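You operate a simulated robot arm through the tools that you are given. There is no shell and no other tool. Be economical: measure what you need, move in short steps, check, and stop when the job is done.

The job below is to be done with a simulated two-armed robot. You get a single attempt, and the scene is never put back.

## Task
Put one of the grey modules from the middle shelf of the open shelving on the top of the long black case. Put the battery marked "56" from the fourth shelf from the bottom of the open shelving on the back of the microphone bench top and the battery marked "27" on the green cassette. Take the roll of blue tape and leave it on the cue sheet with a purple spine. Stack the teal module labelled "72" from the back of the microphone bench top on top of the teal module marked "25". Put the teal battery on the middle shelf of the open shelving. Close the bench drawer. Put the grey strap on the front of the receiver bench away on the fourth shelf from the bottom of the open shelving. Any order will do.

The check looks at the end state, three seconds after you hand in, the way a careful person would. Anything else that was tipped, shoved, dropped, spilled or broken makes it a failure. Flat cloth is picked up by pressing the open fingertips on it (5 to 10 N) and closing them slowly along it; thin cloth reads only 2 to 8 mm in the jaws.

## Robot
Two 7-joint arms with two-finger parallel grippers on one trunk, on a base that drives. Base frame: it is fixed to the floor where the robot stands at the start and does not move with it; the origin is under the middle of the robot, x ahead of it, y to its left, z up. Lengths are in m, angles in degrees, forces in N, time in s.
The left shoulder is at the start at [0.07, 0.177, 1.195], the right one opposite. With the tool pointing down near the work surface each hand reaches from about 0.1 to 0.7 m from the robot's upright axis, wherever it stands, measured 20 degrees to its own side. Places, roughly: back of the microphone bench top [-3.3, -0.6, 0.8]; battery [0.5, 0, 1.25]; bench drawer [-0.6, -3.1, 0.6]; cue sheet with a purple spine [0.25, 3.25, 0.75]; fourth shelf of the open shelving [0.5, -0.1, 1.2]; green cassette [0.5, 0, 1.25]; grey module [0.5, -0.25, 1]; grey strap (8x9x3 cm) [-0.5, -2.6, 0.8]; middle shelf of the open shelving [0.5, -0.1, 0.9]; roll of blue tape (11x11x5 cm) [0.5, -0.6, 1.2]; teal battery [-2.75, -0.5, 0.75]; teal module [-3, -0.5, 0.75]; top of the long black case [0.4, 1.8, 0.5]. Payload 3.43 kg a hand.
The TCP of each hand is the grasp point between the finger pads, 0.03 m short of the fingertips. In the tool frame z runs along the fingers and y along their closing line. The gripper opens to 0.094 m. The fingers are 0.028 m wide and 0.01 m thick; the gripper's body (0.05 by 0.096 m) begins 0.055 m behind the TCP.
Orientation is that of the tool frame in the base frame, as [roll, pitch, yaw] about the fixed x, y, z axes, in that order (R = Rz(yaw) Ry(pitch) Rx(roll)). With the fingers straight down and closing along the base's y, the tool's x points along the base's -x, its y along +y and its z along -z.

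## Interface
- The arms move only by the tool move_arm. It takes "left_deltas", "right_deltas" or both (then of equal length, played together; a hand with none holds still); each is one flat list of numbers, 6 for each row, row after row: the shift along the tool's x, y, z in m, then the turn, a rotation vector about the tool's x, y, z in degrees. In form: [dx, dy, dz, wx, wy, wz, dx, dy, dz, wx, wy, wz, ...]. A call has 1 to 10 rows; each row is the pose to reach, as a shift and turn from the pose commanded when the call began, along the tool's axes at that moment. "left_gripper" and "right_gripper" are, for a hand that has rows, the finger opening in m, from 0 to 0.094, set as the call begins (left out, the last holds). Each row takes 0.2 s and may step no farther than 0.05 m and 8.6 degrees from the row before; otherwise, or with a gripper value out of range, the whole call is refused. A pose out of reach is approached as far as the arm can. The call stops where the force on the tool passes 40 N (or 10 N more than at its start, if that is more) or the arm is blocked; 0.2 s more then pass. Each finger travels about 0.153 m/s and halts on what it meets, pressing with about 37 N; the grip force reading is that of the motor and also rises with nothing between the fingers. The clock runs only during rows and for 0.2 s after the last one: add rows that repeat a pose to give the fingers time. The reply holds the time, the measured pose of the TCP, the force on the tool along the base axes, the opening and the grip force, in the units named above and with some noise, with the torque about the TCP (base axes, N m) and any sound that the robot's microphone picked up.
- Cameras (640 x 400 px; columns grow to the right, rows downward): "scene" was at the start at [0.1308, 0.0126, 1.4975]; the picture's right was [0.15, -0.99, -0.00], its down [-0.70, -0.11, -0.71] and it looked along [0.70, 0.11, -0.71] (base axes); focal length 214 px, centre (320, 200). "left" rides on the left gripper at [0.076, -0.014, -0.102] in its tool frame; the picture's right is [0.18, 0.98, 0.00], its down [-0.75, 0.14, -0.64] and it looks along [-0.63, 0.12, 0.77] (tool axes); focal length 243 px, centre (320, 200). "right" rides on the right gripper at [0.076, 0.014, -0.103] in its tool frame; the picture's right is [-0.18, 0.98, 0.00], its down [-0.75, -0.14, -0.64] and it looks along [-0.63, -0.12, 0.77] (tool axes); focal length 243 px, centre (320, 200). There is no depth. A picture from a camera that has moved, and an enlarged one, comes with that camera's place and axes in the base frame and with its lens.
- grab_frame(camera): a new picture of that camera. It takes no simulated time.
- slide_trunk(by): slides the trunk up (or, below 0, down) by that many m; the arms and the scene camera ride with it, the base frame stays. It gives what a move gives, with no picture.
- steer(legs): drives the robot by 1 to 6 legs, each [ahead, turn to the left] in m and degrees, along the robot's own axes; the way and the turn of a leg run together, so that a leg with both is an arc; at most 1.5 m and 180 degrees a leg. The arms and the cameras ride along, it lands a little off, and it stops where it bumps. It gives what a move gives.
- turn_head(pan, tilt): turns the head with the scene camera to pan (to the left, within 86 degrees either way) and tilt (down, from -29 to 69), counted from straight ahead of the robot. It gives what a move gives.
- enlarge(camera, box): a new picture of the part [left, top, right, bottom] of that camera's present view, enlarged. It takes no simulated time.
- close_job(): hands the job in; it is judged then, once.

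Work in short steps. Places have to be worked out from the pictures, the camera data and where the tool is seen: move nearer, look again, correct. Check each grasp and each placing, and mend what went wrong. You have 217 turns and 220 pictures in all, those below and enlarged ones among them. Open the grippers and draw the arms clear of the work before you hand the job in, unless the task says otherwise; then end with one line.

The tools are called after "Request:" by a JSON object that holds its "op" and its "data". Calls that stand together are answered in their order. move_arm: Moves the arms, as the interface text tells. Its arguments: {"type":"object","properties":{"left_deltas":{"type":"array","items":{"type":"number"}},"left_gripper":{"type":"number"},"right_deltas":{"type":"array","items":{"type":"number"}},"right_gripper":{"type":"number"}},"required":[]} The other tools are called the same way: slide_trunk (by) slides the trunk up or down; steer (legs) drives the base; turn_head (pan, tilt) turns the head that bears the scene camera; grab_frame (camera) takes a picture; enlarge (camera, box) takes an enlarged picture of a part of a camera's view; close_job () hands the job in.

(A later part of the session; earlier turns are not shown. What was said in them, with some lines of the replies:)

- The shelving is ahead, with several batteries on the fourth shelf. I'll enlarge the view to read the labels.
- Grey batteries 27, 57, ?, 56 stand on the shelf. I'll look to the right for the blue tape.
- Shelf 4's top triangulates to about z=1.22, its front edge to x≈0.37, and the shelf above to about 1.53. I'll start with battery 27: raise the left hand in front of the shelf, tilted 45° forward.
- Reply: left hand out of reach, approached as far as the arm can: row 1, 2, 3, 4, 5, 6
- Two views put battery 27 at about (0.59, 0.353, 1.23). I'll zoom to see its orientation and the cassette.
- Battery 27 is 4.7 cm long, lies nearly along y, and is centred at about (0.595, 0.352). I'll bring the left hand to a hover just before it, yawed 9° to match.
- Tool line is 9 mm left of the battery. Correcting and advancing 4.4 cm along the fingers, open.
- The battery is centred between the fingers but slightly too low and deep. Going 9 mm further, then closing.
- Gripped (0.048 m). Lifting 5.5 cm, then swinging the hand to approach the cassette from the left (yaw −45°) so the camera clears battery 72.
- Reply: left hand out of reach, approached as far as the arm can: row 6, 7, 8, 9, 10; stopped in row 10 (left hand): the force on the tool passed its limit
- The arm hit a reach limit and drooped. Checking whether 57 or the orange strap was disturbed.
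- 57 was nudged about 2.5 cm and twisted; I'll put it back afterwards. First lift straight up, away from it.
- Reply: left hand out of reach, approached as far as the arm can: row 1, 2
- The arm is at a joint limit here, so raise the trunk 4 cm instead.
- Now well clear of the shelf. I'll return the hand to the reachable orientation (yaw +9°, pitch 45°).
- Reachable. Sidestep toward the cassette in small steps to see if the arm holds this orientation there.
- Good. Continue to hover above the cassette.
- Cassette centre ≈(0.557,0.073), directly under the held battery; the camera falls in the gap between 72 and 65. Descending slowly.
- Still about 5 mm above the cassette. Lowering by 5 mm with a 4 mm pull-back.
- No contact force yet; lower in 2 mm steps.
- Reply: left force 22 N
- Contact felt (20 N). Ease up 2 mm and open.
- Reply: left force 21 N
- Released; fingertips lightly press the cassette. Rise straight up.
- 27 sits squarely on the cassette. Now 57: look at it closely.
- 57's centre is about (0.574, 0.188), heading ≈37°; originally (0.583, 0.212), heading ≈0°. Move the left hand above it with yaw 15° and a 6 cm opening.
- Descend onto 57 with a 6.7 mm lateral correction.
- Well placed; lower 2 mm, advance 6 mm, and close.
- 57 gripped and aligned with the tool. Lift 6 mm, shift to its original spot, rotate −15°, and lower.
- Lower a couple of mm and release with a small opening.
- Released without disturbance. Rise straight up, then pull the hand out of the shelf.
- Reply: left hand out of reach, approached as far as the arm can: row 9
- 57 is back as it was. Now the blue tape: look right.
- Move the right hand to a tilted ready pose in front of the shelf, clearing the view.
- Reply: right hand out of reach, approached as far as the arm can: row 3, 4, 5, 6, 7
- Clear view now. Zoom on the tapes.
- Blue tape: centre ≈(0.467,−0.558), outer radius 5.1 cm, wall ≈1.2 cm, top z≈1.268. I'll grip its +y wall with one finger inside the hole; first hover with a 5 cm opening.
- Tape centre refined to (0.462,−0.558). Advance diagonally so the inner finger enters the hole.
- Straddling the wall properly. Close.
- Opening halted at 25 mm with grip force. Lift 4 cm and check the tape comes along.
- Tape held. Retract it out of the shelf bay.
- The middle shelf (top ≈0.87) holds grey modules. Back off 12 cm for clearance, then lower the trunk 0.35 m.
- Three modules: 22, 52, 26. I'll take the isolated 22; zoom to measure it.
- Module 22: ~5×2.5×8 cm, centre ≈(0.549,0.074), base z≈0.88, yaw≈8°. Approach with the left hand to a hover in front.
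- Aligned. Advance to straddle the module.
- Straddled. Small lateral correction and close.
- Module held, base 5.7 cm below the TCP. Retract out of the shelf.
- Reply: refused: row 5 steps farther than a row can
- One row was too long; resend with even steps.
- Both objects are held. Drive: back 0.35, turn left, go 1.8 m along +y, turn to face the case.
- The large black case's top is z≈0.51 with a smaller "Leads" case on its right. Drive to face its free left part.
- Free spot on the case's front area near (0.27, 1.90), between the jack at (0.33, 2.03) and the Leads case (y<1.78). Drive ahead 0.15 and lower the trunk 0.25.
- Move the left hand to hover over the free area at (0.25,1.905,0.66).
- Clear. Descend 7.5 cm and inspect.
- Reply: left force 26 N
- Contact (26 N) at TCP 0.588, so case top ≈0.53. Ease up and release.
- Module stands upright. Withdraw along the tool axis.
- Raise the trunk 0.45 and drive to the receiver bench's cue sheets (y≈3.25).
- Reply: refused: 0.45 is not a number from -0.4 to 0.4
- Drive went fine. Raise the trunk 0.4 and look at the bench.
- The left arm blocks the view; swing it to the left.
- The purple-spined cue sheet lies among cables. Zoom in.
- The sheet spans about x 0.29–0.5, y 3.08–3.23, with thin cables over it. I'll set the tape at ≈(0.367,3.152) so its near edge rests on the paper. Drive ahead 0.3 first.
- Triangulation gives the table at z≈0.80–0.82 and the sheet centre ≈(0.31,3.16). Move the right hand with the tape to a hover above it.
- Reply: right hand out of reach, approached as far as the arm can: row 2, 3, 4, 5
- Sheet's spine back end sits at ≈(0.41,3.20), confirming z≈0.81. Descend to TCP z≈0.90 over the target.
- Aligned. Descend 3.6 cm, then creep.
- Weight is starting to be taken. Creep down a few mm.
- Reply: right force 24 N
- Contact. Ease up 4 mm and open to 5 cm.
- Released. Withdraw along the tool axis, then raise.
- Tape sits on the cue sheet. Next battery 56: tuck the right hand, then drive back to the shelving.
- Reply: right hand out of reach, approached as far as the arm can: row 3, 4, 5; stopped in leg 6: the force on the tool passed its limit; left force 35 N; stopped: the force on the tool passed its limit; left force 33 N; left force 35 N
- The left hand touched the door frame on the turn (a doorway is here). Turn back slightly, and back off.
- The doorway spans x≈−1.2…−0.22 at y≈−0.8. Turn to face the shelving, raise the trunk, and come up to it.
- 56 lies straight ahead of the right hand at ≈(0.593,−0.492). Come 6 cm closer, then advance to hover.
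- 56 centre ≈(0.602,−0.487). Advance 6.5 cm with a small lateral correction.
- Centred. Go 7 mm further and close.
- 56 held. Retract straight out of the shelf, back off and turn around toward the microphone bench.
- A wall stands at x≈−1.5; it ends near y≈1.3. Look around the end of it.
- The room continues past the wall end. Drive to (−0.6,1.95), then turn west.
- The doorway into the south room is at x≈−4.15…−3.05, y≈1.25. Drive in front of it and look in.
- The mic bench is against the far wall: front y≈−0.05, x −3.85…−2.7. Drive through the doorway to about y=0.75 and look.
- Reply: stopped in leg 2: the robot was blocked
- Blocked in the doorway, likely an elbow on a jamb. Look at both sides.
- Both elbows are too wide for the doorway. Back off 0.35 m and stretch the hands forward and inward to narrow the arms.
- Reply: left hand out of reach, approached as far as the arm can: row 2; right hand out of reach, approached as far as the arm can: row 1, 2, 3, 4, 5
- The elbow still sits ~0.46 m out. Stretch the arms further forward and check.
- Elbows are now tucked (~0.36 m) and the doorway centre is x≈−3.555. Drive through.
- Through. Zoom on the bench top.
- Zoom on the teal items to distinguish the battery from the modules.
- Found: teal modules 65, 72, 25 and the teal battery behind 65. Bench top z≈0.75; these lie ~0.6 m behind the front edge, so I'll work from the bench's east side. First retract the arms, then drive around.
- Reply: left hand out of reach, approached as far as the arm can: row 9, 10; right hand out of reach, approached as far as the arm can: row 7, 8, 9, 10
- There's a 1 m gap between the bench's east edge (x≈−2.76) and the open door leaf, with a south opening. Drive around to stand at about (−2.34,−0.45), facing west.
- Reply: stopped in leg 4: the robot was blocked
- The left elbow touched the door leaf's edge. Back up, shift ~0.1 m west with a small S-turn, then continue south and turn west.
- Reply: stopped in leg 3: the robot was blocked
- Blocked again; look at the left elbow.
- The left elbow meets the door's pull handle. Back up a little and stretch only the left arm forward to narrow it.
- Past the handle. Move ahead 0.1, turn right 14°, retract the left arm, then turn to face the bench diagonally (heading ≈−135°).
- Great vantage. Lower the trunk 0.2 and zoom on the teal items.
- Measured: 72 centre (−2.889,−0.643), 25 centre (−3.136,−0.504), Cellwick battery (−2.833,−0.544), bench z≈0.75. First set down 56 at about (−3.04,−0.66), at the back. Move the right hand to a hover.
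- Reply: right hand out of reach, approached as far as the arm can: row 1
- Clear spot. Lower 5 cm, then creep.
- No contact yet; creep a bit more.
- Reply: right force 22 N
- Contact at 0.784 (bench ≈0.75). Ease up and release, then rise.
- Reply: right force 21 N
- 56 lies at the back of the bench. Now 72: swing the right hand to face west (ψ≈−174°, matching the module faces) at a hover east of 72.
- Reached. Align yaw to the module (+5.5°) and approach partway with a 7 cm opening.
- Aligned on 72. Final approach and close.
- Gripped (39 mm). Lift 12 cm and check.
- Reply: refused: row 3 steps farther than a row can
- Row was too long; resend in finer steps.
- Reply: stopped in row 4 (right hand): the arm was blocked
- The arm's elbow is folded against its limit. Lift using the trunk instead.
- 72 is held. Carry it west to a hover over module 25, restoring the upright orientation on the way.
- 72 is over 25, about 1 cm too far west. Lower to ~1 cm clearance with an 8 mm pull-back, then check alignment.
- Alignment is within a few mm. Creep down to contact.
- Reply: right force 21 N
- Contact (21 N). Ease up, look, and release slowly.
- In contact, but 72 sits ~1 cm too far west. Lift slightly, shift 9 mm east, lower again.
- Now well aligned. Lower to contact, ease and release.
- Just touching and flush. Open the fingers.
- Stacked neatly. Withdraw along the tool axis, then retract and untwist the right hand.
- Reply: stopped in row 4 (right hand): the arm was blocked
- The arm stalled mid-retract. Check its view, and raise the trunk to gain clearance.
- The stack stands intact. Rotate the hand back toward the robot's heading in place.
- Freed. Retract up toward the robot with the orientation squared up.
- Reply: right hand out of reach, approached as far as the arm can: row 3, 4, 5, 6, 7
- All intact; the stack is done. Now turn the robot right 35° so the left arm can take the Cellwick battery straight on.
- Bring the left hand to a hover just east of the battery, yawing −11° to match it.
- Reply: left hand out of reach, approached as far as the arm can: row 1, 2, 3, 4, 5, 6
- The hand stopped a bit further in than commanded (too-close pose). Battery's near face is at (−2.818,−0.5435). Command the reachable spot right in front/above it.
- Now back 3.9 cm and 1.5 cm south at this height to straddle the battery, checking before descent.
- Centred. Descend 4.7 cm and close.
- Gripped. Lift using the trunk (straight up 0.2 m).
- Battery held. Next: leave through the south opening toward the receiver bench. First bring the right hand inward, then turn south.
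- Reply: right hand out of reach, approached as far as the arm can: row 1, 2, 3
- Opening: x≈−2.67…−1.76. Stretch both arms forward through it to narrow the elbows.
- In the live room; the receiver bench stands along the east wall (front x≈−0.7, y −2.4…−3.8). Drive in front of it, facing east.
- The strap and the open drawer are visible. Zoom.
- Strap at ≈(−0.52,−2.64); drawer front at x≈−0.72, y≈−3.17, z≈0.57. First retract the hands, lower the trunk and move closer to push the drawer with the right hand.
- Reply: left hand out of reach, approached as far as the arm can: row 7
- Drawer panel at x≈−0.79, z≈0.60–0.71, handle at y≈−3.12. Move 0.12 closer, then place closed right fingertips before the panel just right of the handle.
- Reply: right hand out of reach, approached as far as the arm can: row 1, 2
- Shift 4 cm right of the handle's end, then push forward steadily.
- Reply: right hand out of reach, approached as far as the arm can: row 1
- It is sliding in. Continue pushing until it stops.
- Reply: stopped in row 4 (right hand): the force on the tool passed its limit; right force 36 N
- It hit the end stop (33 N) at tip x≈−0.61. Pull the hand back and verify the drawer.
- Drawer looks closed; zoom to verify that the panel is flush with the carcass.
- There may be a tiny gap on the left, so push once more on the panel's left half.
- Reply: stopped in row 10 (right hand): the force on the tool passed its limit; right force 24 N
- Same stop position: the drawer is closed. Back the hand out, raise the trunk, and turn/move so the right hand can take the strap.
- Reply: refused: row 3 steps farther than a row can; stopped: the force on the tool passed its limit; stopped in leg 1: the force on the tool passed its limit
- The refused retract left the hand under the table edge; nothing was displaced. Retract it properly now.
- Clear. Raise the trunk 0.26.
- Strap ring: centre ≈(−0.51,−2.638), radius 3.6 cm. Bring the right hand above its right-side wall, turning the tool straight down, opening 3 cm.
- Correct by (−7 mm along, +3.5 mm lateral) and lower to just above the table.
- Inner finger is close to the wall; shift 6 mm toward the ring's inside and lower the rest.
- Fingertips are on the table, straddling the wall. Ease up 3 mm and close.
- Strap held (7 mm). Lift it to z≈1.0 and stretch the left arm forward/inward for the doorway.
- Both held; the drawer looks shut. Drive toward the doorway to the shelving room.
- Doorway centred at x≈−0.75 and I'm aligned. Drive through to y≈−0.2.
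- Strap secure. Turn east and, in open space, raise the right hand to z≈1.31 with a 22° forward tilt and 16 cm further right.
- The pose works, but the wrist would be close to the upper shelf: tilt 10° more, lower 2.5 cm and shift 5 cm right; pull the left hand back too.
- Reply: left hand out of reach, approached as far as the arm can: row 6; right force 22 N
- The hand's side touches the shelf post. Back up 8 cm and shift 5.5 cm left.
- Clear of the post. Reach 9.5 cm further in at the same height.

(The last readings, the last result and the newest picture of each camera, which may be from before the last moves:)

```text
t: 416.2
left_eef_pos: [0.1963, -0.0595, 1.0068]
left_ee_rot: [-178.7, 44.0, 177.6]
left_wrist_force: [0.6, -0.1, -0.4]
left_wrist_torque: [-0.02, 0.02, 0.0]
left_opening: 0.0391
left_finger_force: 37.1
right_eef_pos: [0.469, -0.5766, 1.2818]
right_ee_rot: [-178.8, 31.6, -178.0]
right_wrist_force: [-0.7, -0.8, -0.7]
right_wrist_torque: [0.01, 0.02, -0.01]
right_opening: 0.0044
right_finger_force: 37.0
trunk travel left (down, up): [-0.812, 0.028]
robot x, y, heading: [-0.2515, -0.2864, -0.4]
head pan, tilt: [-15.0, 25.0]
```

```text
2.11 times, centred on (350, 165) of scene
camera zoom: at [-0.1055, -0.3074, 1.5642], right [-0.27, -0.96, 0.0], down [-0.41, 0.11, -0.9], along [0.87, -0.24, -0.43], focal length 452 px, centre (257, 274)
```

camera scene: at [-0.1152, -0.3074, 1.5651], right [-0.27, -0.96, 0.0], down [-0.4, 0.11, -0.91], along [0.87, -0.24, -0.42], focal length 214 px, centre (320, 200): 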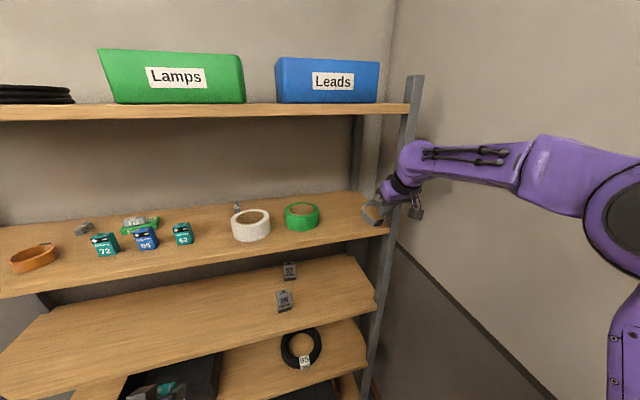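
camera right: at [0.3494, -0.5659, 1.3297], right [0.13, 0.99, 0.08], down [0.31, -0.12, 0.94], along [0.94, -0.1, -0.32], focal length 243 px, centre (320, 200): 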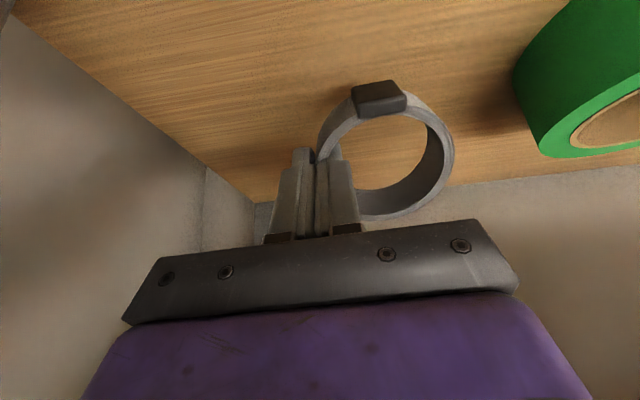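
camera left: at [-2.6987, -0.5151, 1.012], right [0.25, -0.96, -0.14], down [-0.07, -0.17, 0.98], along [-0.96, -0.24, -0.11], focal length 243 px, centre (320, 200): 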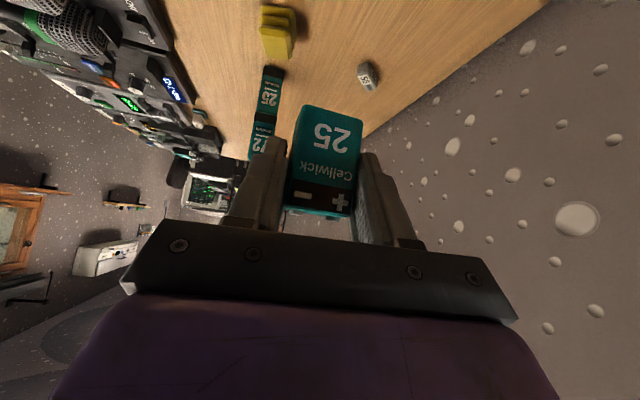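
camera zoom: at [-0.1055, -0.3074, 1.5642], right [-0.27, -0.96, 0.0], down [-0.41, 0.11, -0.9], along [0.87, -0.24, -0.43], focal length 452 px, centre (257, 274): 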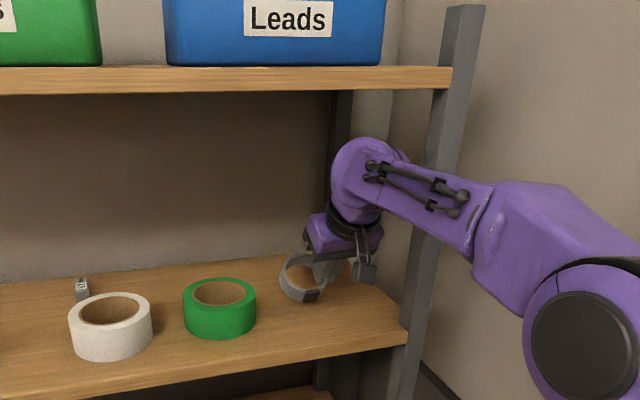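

Plenty of headroom. Untilt by 16° so the strap is nearly level, then lower to contact.

Request:
{"op": "move_arm", "data": {"right_deltas": [0, 0, 0, 0, 8, 0, 0, 0, 0, 0, 16, 0]}}

Request:
{"op": "move_arm", "data": {"right_deltas": [0.0027, 0, 0.0096, 0, 0, 0, 0.004, 0, 0.0145, 0, 0, 0, 0.0048, 0, 0.0173, 0, 0, 0, 0.0056, 0, 0.0202, 0, 0, 0]}}

Request:
{"op": "grab_frame", "data": {"camera": "right"}}

```text
t: 416.8
left_eef_pos: [0.196, -0.0605, 1.0067]
left_ee_rot: [-178.7, 44.1, 177.6]
left_wrist_force: [0.0, -0.6, -1.2]
left_wrist_torque: [-0.03, 0.02, -0.02]
left_opening: 0.0394
left_finger_force: 36.5
right_eef_pos: [0.4534, -0.585, 1.2749]
right_ee_rot: [-179.2, 15.6, -178.4]
right_wrist_force: [0.4, -0.7, -0.4]
right_wrist_torque: [0.02, 0.0, 0.0]
right_opening: 0.0043
right_finger_force: 37.1
right hand out of reach, approached as far as the arm can: row 2
trunk travel left (down, up): [-0.812, 0.028]
robot x, y, heading: [-0.2497, -0.281, -0.5]
head pan, tilt: [-15.0, 25.0]
```

```text
t: 417.8
left_eef_pos: [0.191, -0.0574, 1.008]
left_ee_rot: [-178.6, 44.3, 177.8]
left_wrist_force: [-0.1, -0.5, -0.7]
left_wrist_torque: [0.03, 0.0, 0.02]
left_opening: 0.0394
left_finger_force: 37.5
right_eef_pos: [0.45, -0.5844, 1.2605]
right_ee_rot: [-179.0, 16.0, -178.5]
right_wrist_force: [4.9, -0.7, 17.3]
right_wrist_torque: [0.42, 0.33, -0.09]
right_opening: 0.0047
right_finger_force: 37.3
trunk travel left (down, up): [-0.812, 0.028]
robot x, y, heading: [-0.2491, -0.2827, -0.5]
head pan, tilt: [-15.0, 25.0]
```

```text
33 pictures are left
camera right: at [0.3481, -0.5721, 1.3384], right [0.15, 0.99, 0.04], down [0.55, -0.11, 0.83], along [0.82, -0.11, -0.56], focal length 243 px, centre (320, 200)
```

right: 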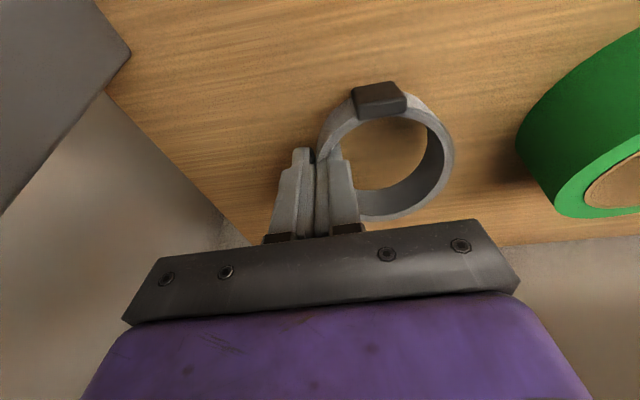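

Contact. Ease up, open to 3 cm, and check.

Request:
{"op": "move_arm", "data": {"right_deltas": [-0.0014, 0, -0.005, 0, 0, 0]}}

Request:
{"op": "move_arm", "data": {"right_deltas": [0, 0, 0, 0, 0, 0, 0, 0, 0, 0, 0, 0], "right_gripper": 0.03}}

Request:
{"op": "grab_frame", "data": {"camera": "right"}}

```text
t: 418.2
left_eef_pos: [0.193, -0.0572, 1.0071]
left_ee_rot: [-178.7, 44.2, 177.9]
left_wrist_force: [-0.1, 0.6, -0.4]
left_wrist_torque: [-0.01, 0.0, 0.0]
left_opening: 0.0395
left_finger_force: 37.0
right_eef_pos: [0.4503, -0.5869, 1.2612]
right_ee_rot: [-178.9, 15.6, -178.4]
right_wrist_force: [-0.2, 1.8, 3.3]
right_wrist_torque: [0.1, 0.14, -0.03]
right_opening: 0.0045
right_finger_force: 37.6
trunk travel left (down, up): [-0.812, 0.028]
robot x, y, heading: [-0.2495, -0.2869, -0.5]
head pan, tilt: [-15.0, 25.0]
```

```text
t: 418.8
left_eef_pos: [0.1931, -0.0586, 1.0076]
left_ee_rot: [-178.7, 44.2, 177.8]
left_wrist_force: [-0.5, 0.1, -0.6]
left_wrist_torque: [0.0, -0.03, 0.03]
left_opening: 0.0392
left_finger_force: 36.5
right_eef_pos: [0.4506, -0.586, 1.2627]
right_ee_rot: [-178.9, 15.8, -178.4]
right_wrist_force: [0.7, 0.2, -0.3]
right_wrist_torque: [0.01, 0.01, -0.01]
right_opening: 0.0301
right_finger_force: 0.1
trunk travel left (down, up): [-0.812, 0.028]
robot x, y, heading: [-0.2533, -0.2813, -0.6]
head pan, tilt: [-15.0, 25.0]
```

```text
32 pictures are left
camera right: at [0.3498, -0.5736, 1.3402], right [0.15, 0.99, 0.03], down [0.55, -0.11, 0.82], along [0.82, -0.11, -0.56], focal length 243 px, centre (320, 200)
```

right: 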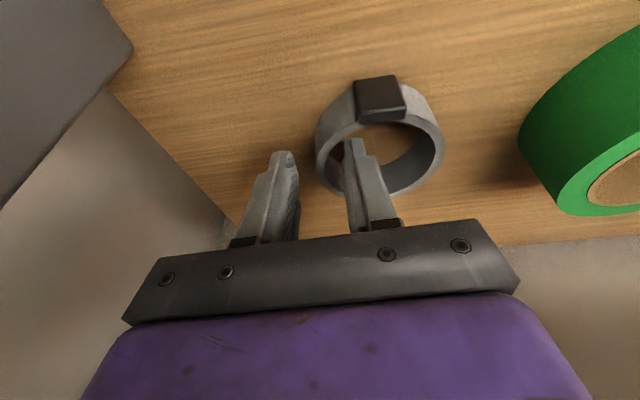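

Released, ring lying flat. Raise the trunk 2.5 cm so the inner finger clears the ring, then withdraw.

Request:
{"op": "slide_trunk", "data": {"by": 0.027}}

Request:
{"op": "grab_frame", "data": {"camera": "right"}}

```text
t: 419.5
left_eef_pos: [0.1936, -0.0594, 1.0345]
left_ee_rot: [-178.7, 44.2, 177.7]
left_wrist_force: [0.3, 0.4, -1.4]
left_wrist_torque: [0.0, 0.0, 0.01]
left_opening: 0.0393
left_finger_force: 36.6
right_eef_pos: [0.4503, -0.5859, 1.2893]
right_ee_rot: [-179.1, 15.8, -178.3]
right_wrist_force: [-0.4, -0.2, 0.0]
right_wrist_torque: [0.02, 0.03, -0.02]
right_opening: 0.0299
right_finger_force: 0.1
trunk travel left (down, up): [-0.839, 0.001]
robot x, y, heading: [-0.2519, -0.2823, -0.5]
head pan, tilt: [-15.0, 25.0]
```

```text
31 pictures are left
camera right: at [0.3502, -0.5737, 1.3672], right [0.15, 0.99, 0.03], down [0.55, -0.11, 0.82], along [0.82, -0.11, -0.56], focal length 243 px, centre (320, 200)
```

right: 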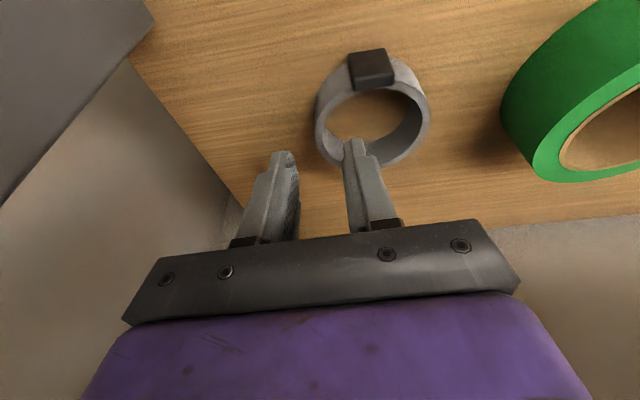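

Just clear. Tilt back while lifting along the tool axis a bit more.

Request:
{"op": "move_arm", "data": {"right_deltas": [0, 0, -0.008, 0, -4, 0, 0, 0, -0.018, 0, -8, 0, 0, 0, -0.028, 0, -14, 0]}}

Request:
{"op": "grab_frame", "data": {"camera": "right"}}

```text
t: 420.3
left_eef_pos: [0.1928, -0.0582, 1.034]
left_ee_rot: [-178.7, 44.4, 177.7]
left_wrist_force: [0.3, -0.2, -0.5]
left_wrist_torque: [0.02, 0.0, 0.04]
left_opening: 0.0394
left_finger_force: 37.2
right_eef_pos: [0.4418, -0.5863, 1.3163]
right_ee_rot: [-178.9, 29.8, -178.1]
right_wrist_force: [-0.7, 0.5, -0.7]
right_wrist_torque: [0.03, 0.02, 0.01]
right_opening: 0.0302
right_finger_force: 0.1
trunk travel left (down, up): [-0.839, 0.001]
robot x, y, heading: [-0.2517, -0.2826, -0.2]
head pan, tilt: [-15.0, 25.0]
```

```text
30 pictures are left
camera right: at [0.3256, -0.5748, 1.3675], right [0.14, 0.99, 0.08], down [0.34, -0.12, 0.93], along [0.93, -0.1, -0.35], focal length 243 px, centre (320, 200)
```

right: 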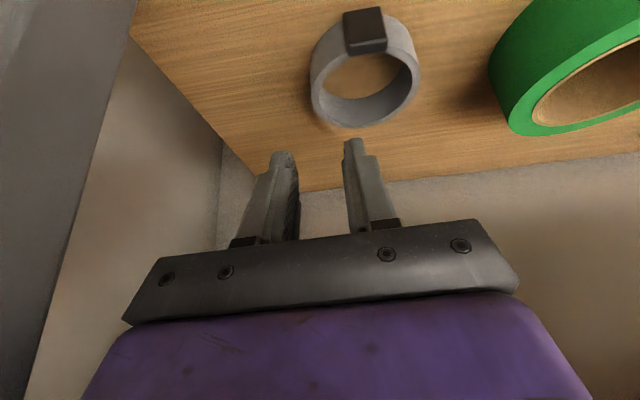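

The grey strap rests on the fourth shelf. Back out, retract the right hand, lower the trunk for the middle shelf.

Request:
{"op": "steer", "data": {"legs": [[-0.25, 0]]}}

Request:
{"op": "move_arm", "data": {"right_deltas": [0.041, 0, -0.0235, 0, 0, 0, 0.082, 0, -0.047, 0, 0, 0, 0.123, 0, -0.07, 0, 0, 0, 0.164, 0, -0.094, 0, 0, 0, 0.205, 0, -0.117, 0, 0, 0, 0.245, 0, -0.14, 0, 0, 0, 0.28, 0, -0.16, 0, 0, 0]}}

Request:
{"op": "slide_trunk", "data": {"by": -0.085}}

Request:
{"op": "turn_head", "data": {"pan": 5, "tilt": 35}}

Request:
{"op": "grab_frame", "data": {"camera": "scene"}}

```text
t: 422.1
left_eef_pos: [-0.0503, -0.0564, 1.0338]
left_ee_rot: [-178.7, 44.1, 177.8]
left_wrist_force: [-0.2, 0.0, -0.8]
left_wrist_torque: [0.01, -0.04, 0.01]
left_opening: 0.0392
left_finger_force: 37.2
right_eef_pos: [0.2005, -0.5833, 1.3135]
right_ee_rot: [-179.0, 29.7, -177.9]
right_wrist_force: [-1.2, -0.4, 0.1]
right_wrist_torque: [0.0, -0.02, 0.01]
right_opening: 0.0299
right_finger_force: 0.2
trunk travel left (down, up): [-0.839, 0.001]
robot x, y, heading: [-0.4948, -0.2802, -0.1]
head pan, tilt: [-15.0, 25.0]
```

```text
t: 423.7
left_eef_pos: [-0.0544, -0.055, 1.0347]
left_ee_rot: [-178.5, 44.3, 178.0]
left_wrist_force: [0.0, 0.5, -0.8]
left_wrist_torque: [0.01, 0.0, -0.03]
left_opening: 0.0394
left_finger_force: 36.8
right_eef_pos: [-0.0489, -0.6816, 1.3011]
right_ee_rot: [-179.9, 30.0, -178.3]
right_wrist_force: [-0.1, 0.3, -0.6]
right_wrist_torque: [0.01, 0.0, 0.01]
right_opening: 0.0299
right_finger_force: 0.1
right hand out of reach, approached as far as the arm can: row 3, 4, 5, 6, 7
trunk travel left (down, up): [-0.839, 0.001]
robot x, y, heading: [-0.4951, -0.2828, -0.2]
head pan, tilt: [-15.0, 25.0]
```

```text
t: 424.9
left_eef_pos: [-0.0536, -0.0552, 0.9498]
left_ee_rot: [-178.7, 44.3, 177.9]
left_wrist_force: [0.2, -0.3, -1.0]
left_wrist_torque: [0.0, 0.04, 0.01]
left_opening: 0.0393
left_finger_force: 37.1
right_eef_pos: [-0.0475, -0.6844, 1.2127]
right_ee_rot: [-179.9, 29.6, -178.6]
right_wrist_force: [0.1, -0.7, 0.8]
right_wrist_torque: [0.02, -0.05, 0.01]
right_opening: 0.0302
right_finger_force: 0.0
trunk travel left (down, up): [-0.754, 0.086]
robot x, y, heading: [-0.4967, -0.2817, -0.3]
head pan, tilt: [-15.0, 25.0]
```

```text
t: 425.8
left_eef_pos: [-0.0524, -0.0562, 0.9494]
left_ee_rot: [-178.7, 44.2, 177.9]
left_wrist_force: [0.3, 0.9, -1.1]
left_wrist_torque: [0.02, -0.02, 0.02]
left_opening: 0.0394
left_finger_force: 36.9
right_eef_pos: [-0.0466, -0.6839, 1.2126]
right_ee_rot: [-180.0, 29.7, -178.6]
right_wrist_force: [-0.5, 0.2, 1.0]
right_wrist_torque: [0.02, -0.02, 0.0]
right_opening: 0.0301
right_finger_force: 0.0
trunk travel left (down, up): [-0.754, 0.086]
robot x, y, heading: [-0.4956, -0.2821, -0.4]
head pan, tilt: [5.0, 35.0]
```

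```text
29 pictures are left
camera scene: at [-0.3567, -0.2739, 1.491], right [0.08, -1.0, 0.0], down [-0.57, -0.05, -0.82], along [0.82, 0.07, -0.57], focal length 214 px, centre (320, 200)
```

scene: 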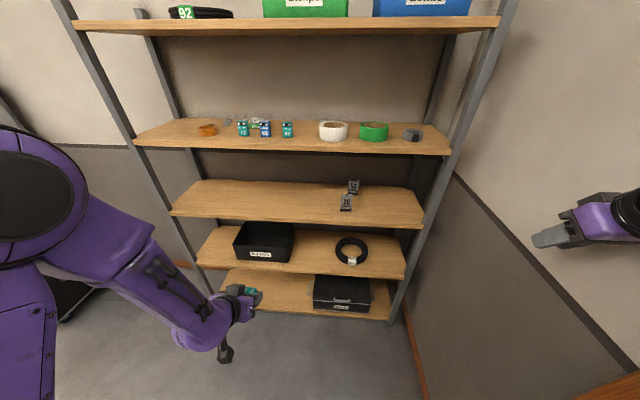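

Strap visible on shelf 4. Move ahead 0.3, then reach into the middle shelf with the left hand.

Request:
{"op": "steer", "data": {"legs": [[0.3, 0]]}}

Request:
{"op": "move_arm", "data": {"left_deltas": [-0.029, 0, 0.028, 0, 0, 0, -0.057, 0, 0.056, 0, 0, 0, -0.086, 0, 0.0837, 0, 0, 0, -0.115, 0, 0.1117, 0, 0, 0, -0.143, 0, 0.1394, 0, 0, 0]}}

Request:
{"op": "grab_frame", "data": {"camera": "left"}}

Request:
{"op": "grab_frame", "data": {"camera": "scene"}}

```text
t: 427.8
left_eef_pos: [0.2474, -0.0628, 0.9497]
left_ee_rot: [-178.7, 44.3, 177.5]
left_wrist_force: [-0.7, 0.1, -0.1]
left_wrist_torque: [-0.01, 0.0, 0.04]
left_opening: 0.0394
left_finger_force: 36.8
right_eef_pos: [0.2505, -0.6902, 1.2142]
right_ee_rot: [-179.9, 29.8, -179.0]
right_wrist_force: [0.0, 0.3, 0.2]
right_wrist_torque: [0.01, 0.03, 0.01]
right_opening: 0.03
right_finger_force: 0.1
trunk travel left (down, up): [-0.754, 0.086]
robot x, y, heading: [-0.1938, -0.2815, -0.7]
head pan, tilt: [5.0, 35.0]
```

```text
t: 429.0
left_eef_pos: [0.4492, -0.0758, 0.9485]
left_ee_rot: [-178.6, 44.1, 177.4]
left_wrist_force: [-0.1, 0.8, -0.8]
left_wrist_torque: [0.0, 0.05, 0.0]
left_opening: 0.0393
left_finger_force: 37.0
right_eef_pos: [0.2535, -0.69, 1.2127]
right_ee_rot: [179.9, 29.6, -179.1]
right_wrist_force: [0.4, 0.2, -0.1]
right_wrist_torque: [0.01, 0.01, 0.0]
right_opening: 0.0304
right_finger_force: 0.0
trunk travel left (down, up): [-0.754, 0.086]
robot x, y, heading: [-0.1946, -0.2836, -0.9]
head pan, tilt: [5.0, 35.0]
```

```text
28 pictures are left
camera left: at [0.3226, -0.0799, 0.9677], right [-0.07, 0.99, -0.15], down [0.1, 0.15, 0.98], along [0.99, 0.06, -0.11], focal length 243 px, centre (320, 200)
```

left: 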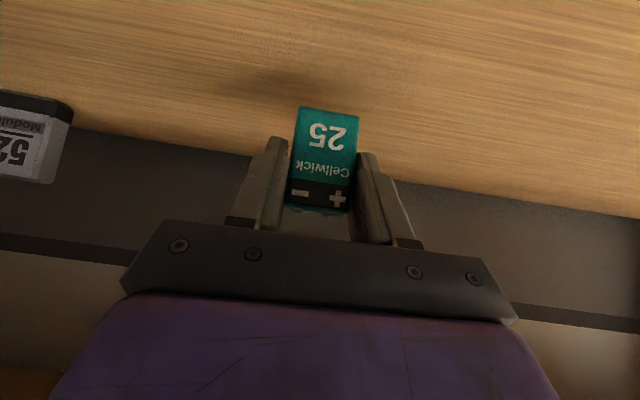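

```text
27 pictures are left
camera scene: at [-0.054, -0.2776, 1.4907], right [0.07, -1.0, 0.0], down [-0.57, -0.04, -0.82], along [0.82, 0.06, -0.57], focal length 214 px, centre (320, 200)
```

scene: 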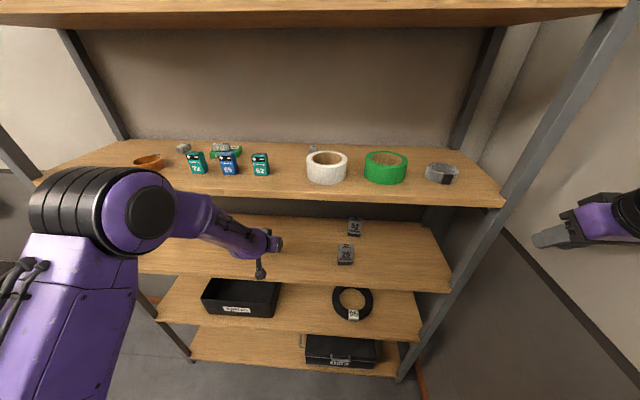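

Inside the middle shelf. Lower, creeping to contact.

Request:
{"op": "move_arm", "data": {"left_deltas": [0.0125, 0, 0.0129, 0, 0, 0, 0.0146, 0, 0.015, 0, 0, 0, 0.0163, 0, 0.0168, 0, 0, 0, 0.018, 0, 0.0186, 0, 0, 0]}}

```text
t: 430.0
left_eef_pos: [0.4488, -0.0761, 0.9249]
left_ee_rot: [-178.7, 44.4, 177.3]
left_wrist_force: [0.6, 0.1, 5.9]
left_wrist_torque: [0.07, 0.02, 0.0]
left_opening: 0.0393
left_finger_force: 37.3
right_eef_pos: [0.25, -0.6919, 1.2124]
right_ee_rot: [180.0, 29.8, -179.2]
right_wrist_force: [0.4, 0.1, 0.9]
right_wrist_torque: [0.02, -0.05, 0.01]
right_opening: 0.03
right_finger_force: 0.1
trunk travel left (down, up): [-0.754, 0.086]
robot x, y, heading: [-0.1943, -0.2824, -0.7]
head pan, tilt: [5.0, 35.0]
```

Contact at 0.925 (as expected). Release.

Request:
{"op": "move_arm", "data": {"left_deltas": [0, 0, 0, 0, 0, 0, 0, 0, 0, 0, 0, 0], "left_gripper": 0.07}}

Request:
{"op": "grab_frame", "data": {"camera": "left"}}

```text
t: 430.6
left_eef_pos: [0.4496, -0.0769, 0.9244]
left_ee_rot: [-178.8, 44.2, 177.5]
left_wrist_force: [-0.1, 0.4, -0.2]
left_wrist_torque: [0.02, -0.01, 0.0]
left_opening: 0.07
left_finger_force: 0.0
right_eef_pos: [0.2496, -0.691, 1.2129]
right_ee_rot: [179.9, 29.7, -179.1]
right_wrist_force: [-0.9, 0.2, 0.1]
right_wrist_torque: [-0.02, 0.01, -0.02]
right_opening: 0.0297
right_finger_force: 0.2
trunk travel left (down, up): [-0.754, 0.086]
robot x, y, heading: [-0.1951, -0.2822, -0.7]
head pan, tilt: [5.0, 35.0]
```

```text
26 pictures are left
camera left: at [0.3221, -0.0803, 0.9426], right [-0.07, 0.99, -0.14], down [0.1, 0.15, 0.98], along [0.99, 0.06, -0.11], focal length 243 px, centre (320, 200)
```

left: 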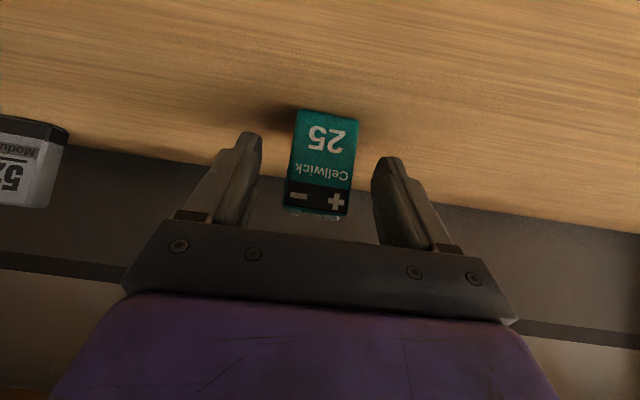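

Battery stands upright on the middle shelf. Drive straight back to withdraw.

Request:
{"op": "steer", "data": {"legs": [[-0.45, 0]]}}

Request:
{"op": "turn_head", "data": {"pan": 5, "tilt": 30}}

Request:
{"op": "grab_frame", "data": {"camera": "scene"}}

Request:
{"op": "enlarge", "data": {"camera": "scene", "box": [170, 100, 430, 260]}}

```text
t: 433.3
left_eef_pos: [0.0146, -0.0761, 0.9223]
left_ee_rot: [-178.7, 44.2, 176.6]
left_wrist_force: [-0.1, -0.2, 0.3]
left_wrist_torque: [0.01, -0.01, 0.02]
left_opening: 0.0698
left_finger_force: 0.1
right_eef_pos: [-0.1934, -0.6879, 1.2126]
right_ee_rot: [179.9, 29.8, 180.0]
right_wrist_force: [-0.2, 0.5, 0.3]
right_wrist_torque: [-0.02, -0.02, 0.01]
right_opening: 0.0297
right_finger_force: 0.1
trunk travel left (down, up): [-0.754, 0.086]
robot x, y, heading: [-0.6315, -0.2729, -1.8]
head pan, tilt: [5.0, 35.0]
```

```text
t: 434.0
left_eef_pos: [0.0142, -0.075, 0.9224]
left_ee_rot: [-178.7, 44.1, 176.5]
left_wrist_force: [0.4, -0.2, 0.9]
left_wrist_torque: [0.02, -0.04, 0.03]
left_opening: 0.0701
left_finger_force: 0.0
right_eef_pos: [-0.1939, -0.6877, 1.2132]
right_ee_rot: [179.8, 29.8, 179.9]
right_wrist_force: [0.0, -0.4, 0.8]
right_wrist_torque: [0.01, 0.01, -0.03]
right_opening: 0.0299
right_finger_force: 0.1
trunk travel left (down, up): [-0.754, 0.086]
robot x, y, heading: [-0.6302, -0.2763, -1.7]
head pan, tilt: [5.0, 30.0]
```

```text
25 pictures are left
camera scene: at [-0.492, -0.2703, 1.4987], right [0.06, -1.0, 0.0], down [-0.5, -0.03, -0.87], along [0.86, 0.05, -0.5], focal length 214 px, centre (320, 200)
```

scene: 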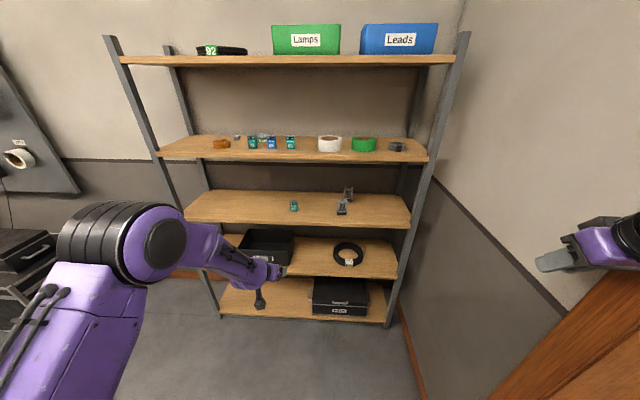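

```text
2.46 times, centred on (300, 180) of scene
camera zoom: at [-0.492, -0.2703, 1.4987], right [0.06, -1.0, 0.0], down [-0.5, -0.03, -0.87], along [0.86, 0.05, -0.5], focal length 528 px, centre (369, 249)
```

zoom: 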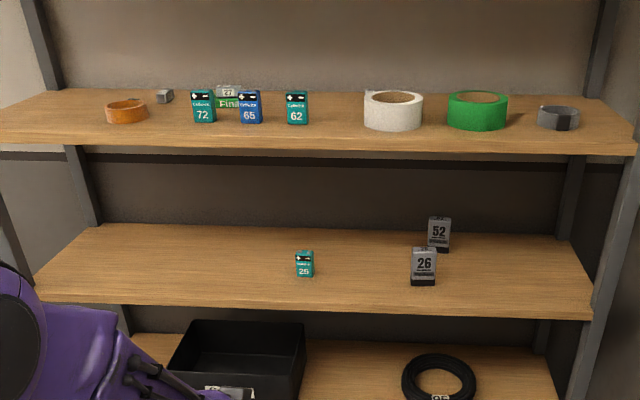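

The shelf is as intended. One last check of the case and cue sheet from here.

Request:
{"op": "turn_head", "data": {"pan": 70, "tilt": 15}}

Request:
{"op": "enlarge", "data": {"camera": "scene", "box": [240, 140, 480, 290]}}

```text
t: 435.3
left_eef_pos: [0.0142, -0.076, 0.9232]
left_ee_rot: [-178.7, 44.2, 176.6]
left_wrist_force: [0.1, 1.0, 0.7]
left_wrist_torque: [-0.01, 0.01, -0.01]
left_opening: 0.0699
left_finger_force: 0.0
right_eef_pos: [-0.1931, -0.6886, 1.2131]
right_ee_rot: [179.8, 29.7, -179.9]
right_wrist_force: [-0.8, 0.4, -0.5]
right_wrist_torque: [0.0, 0.02, 0.02]
right_opening: 0.0302
right_finger_force: 0.0
trunk travel left (down, up): [-0.754, 0.086]
robot x, y, heading: [-0.6342, -0.2731, -1.5]
head pan, tilt: [70.0, 15.0]
```

```text
2.67 times, centred on (360, 215) of scene
camera zoom: at [-0.5472, -0.1888, 1.5229], right [0.93, -0.37, 0.0], down [-0.1, -0.24, -0.97], along [0.36, 0.9, -0.26], focal length 572 px, centre (213, 160)
```

zoom: 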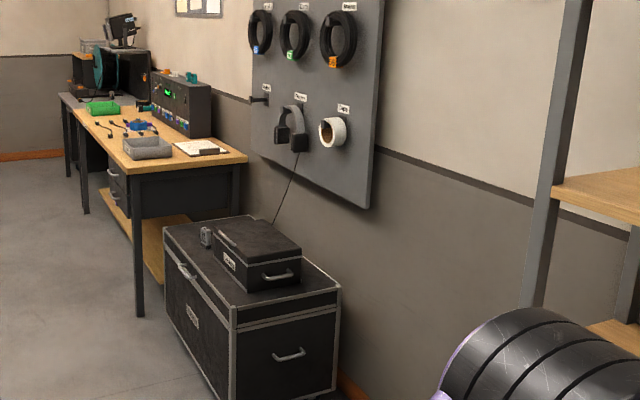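

Everything is in place; open both grippers fully and hand in.

Request:
{"op": "move_arm", "data": {"left_deltas": [0, 0, 0, 0, 0, 0, 0, 0, 0, 0, 0, 0], "right_deltas": [0, 0, 0, 0, 0, 0, 0, 0, 0, 0, 0, 0], "left_gripper": 0.09, "right_gripper": 0.09}}

Request:
{"op": "close_job", "data": {}}

```text
t: 435.9
left_eef_pos: [0.014, -0.0768, 0.9227]
left_ee_rot: [-178.7, 44.2, 176.5]
left_wrist_force: [-0.1, 0.1, -0.4]
left_wrist_torque: [-0.05, -0.03, -0.05]
left_opening: 0.0901
left_finger_force: 0.1
right_eef_pos: [-0.1926, -0.6886, 1.2135]
right_ee_rot: [179.8, 29.7, -179.9]
right_wrist_force: [0.0, 0.2, 0.1]
right_wrist_torque: [0.0, 0.0, 0.04]
right_opening: 0.0899
right_finger_force: 0.1
trunk travel left (down, up): [-0.754, 0.086]
robot x, y, heading: [-0.6333, -0.2712, -1.7]
head pan, tilt: [70.0, 15.0]
```

```text
The job is handed in.
```

All eight placements are done and the job is handed in; one slip was that battery "57" on the fourth shelf got nudged about 2.5 cm and twisted, and I put it back by eye close to its original spot.
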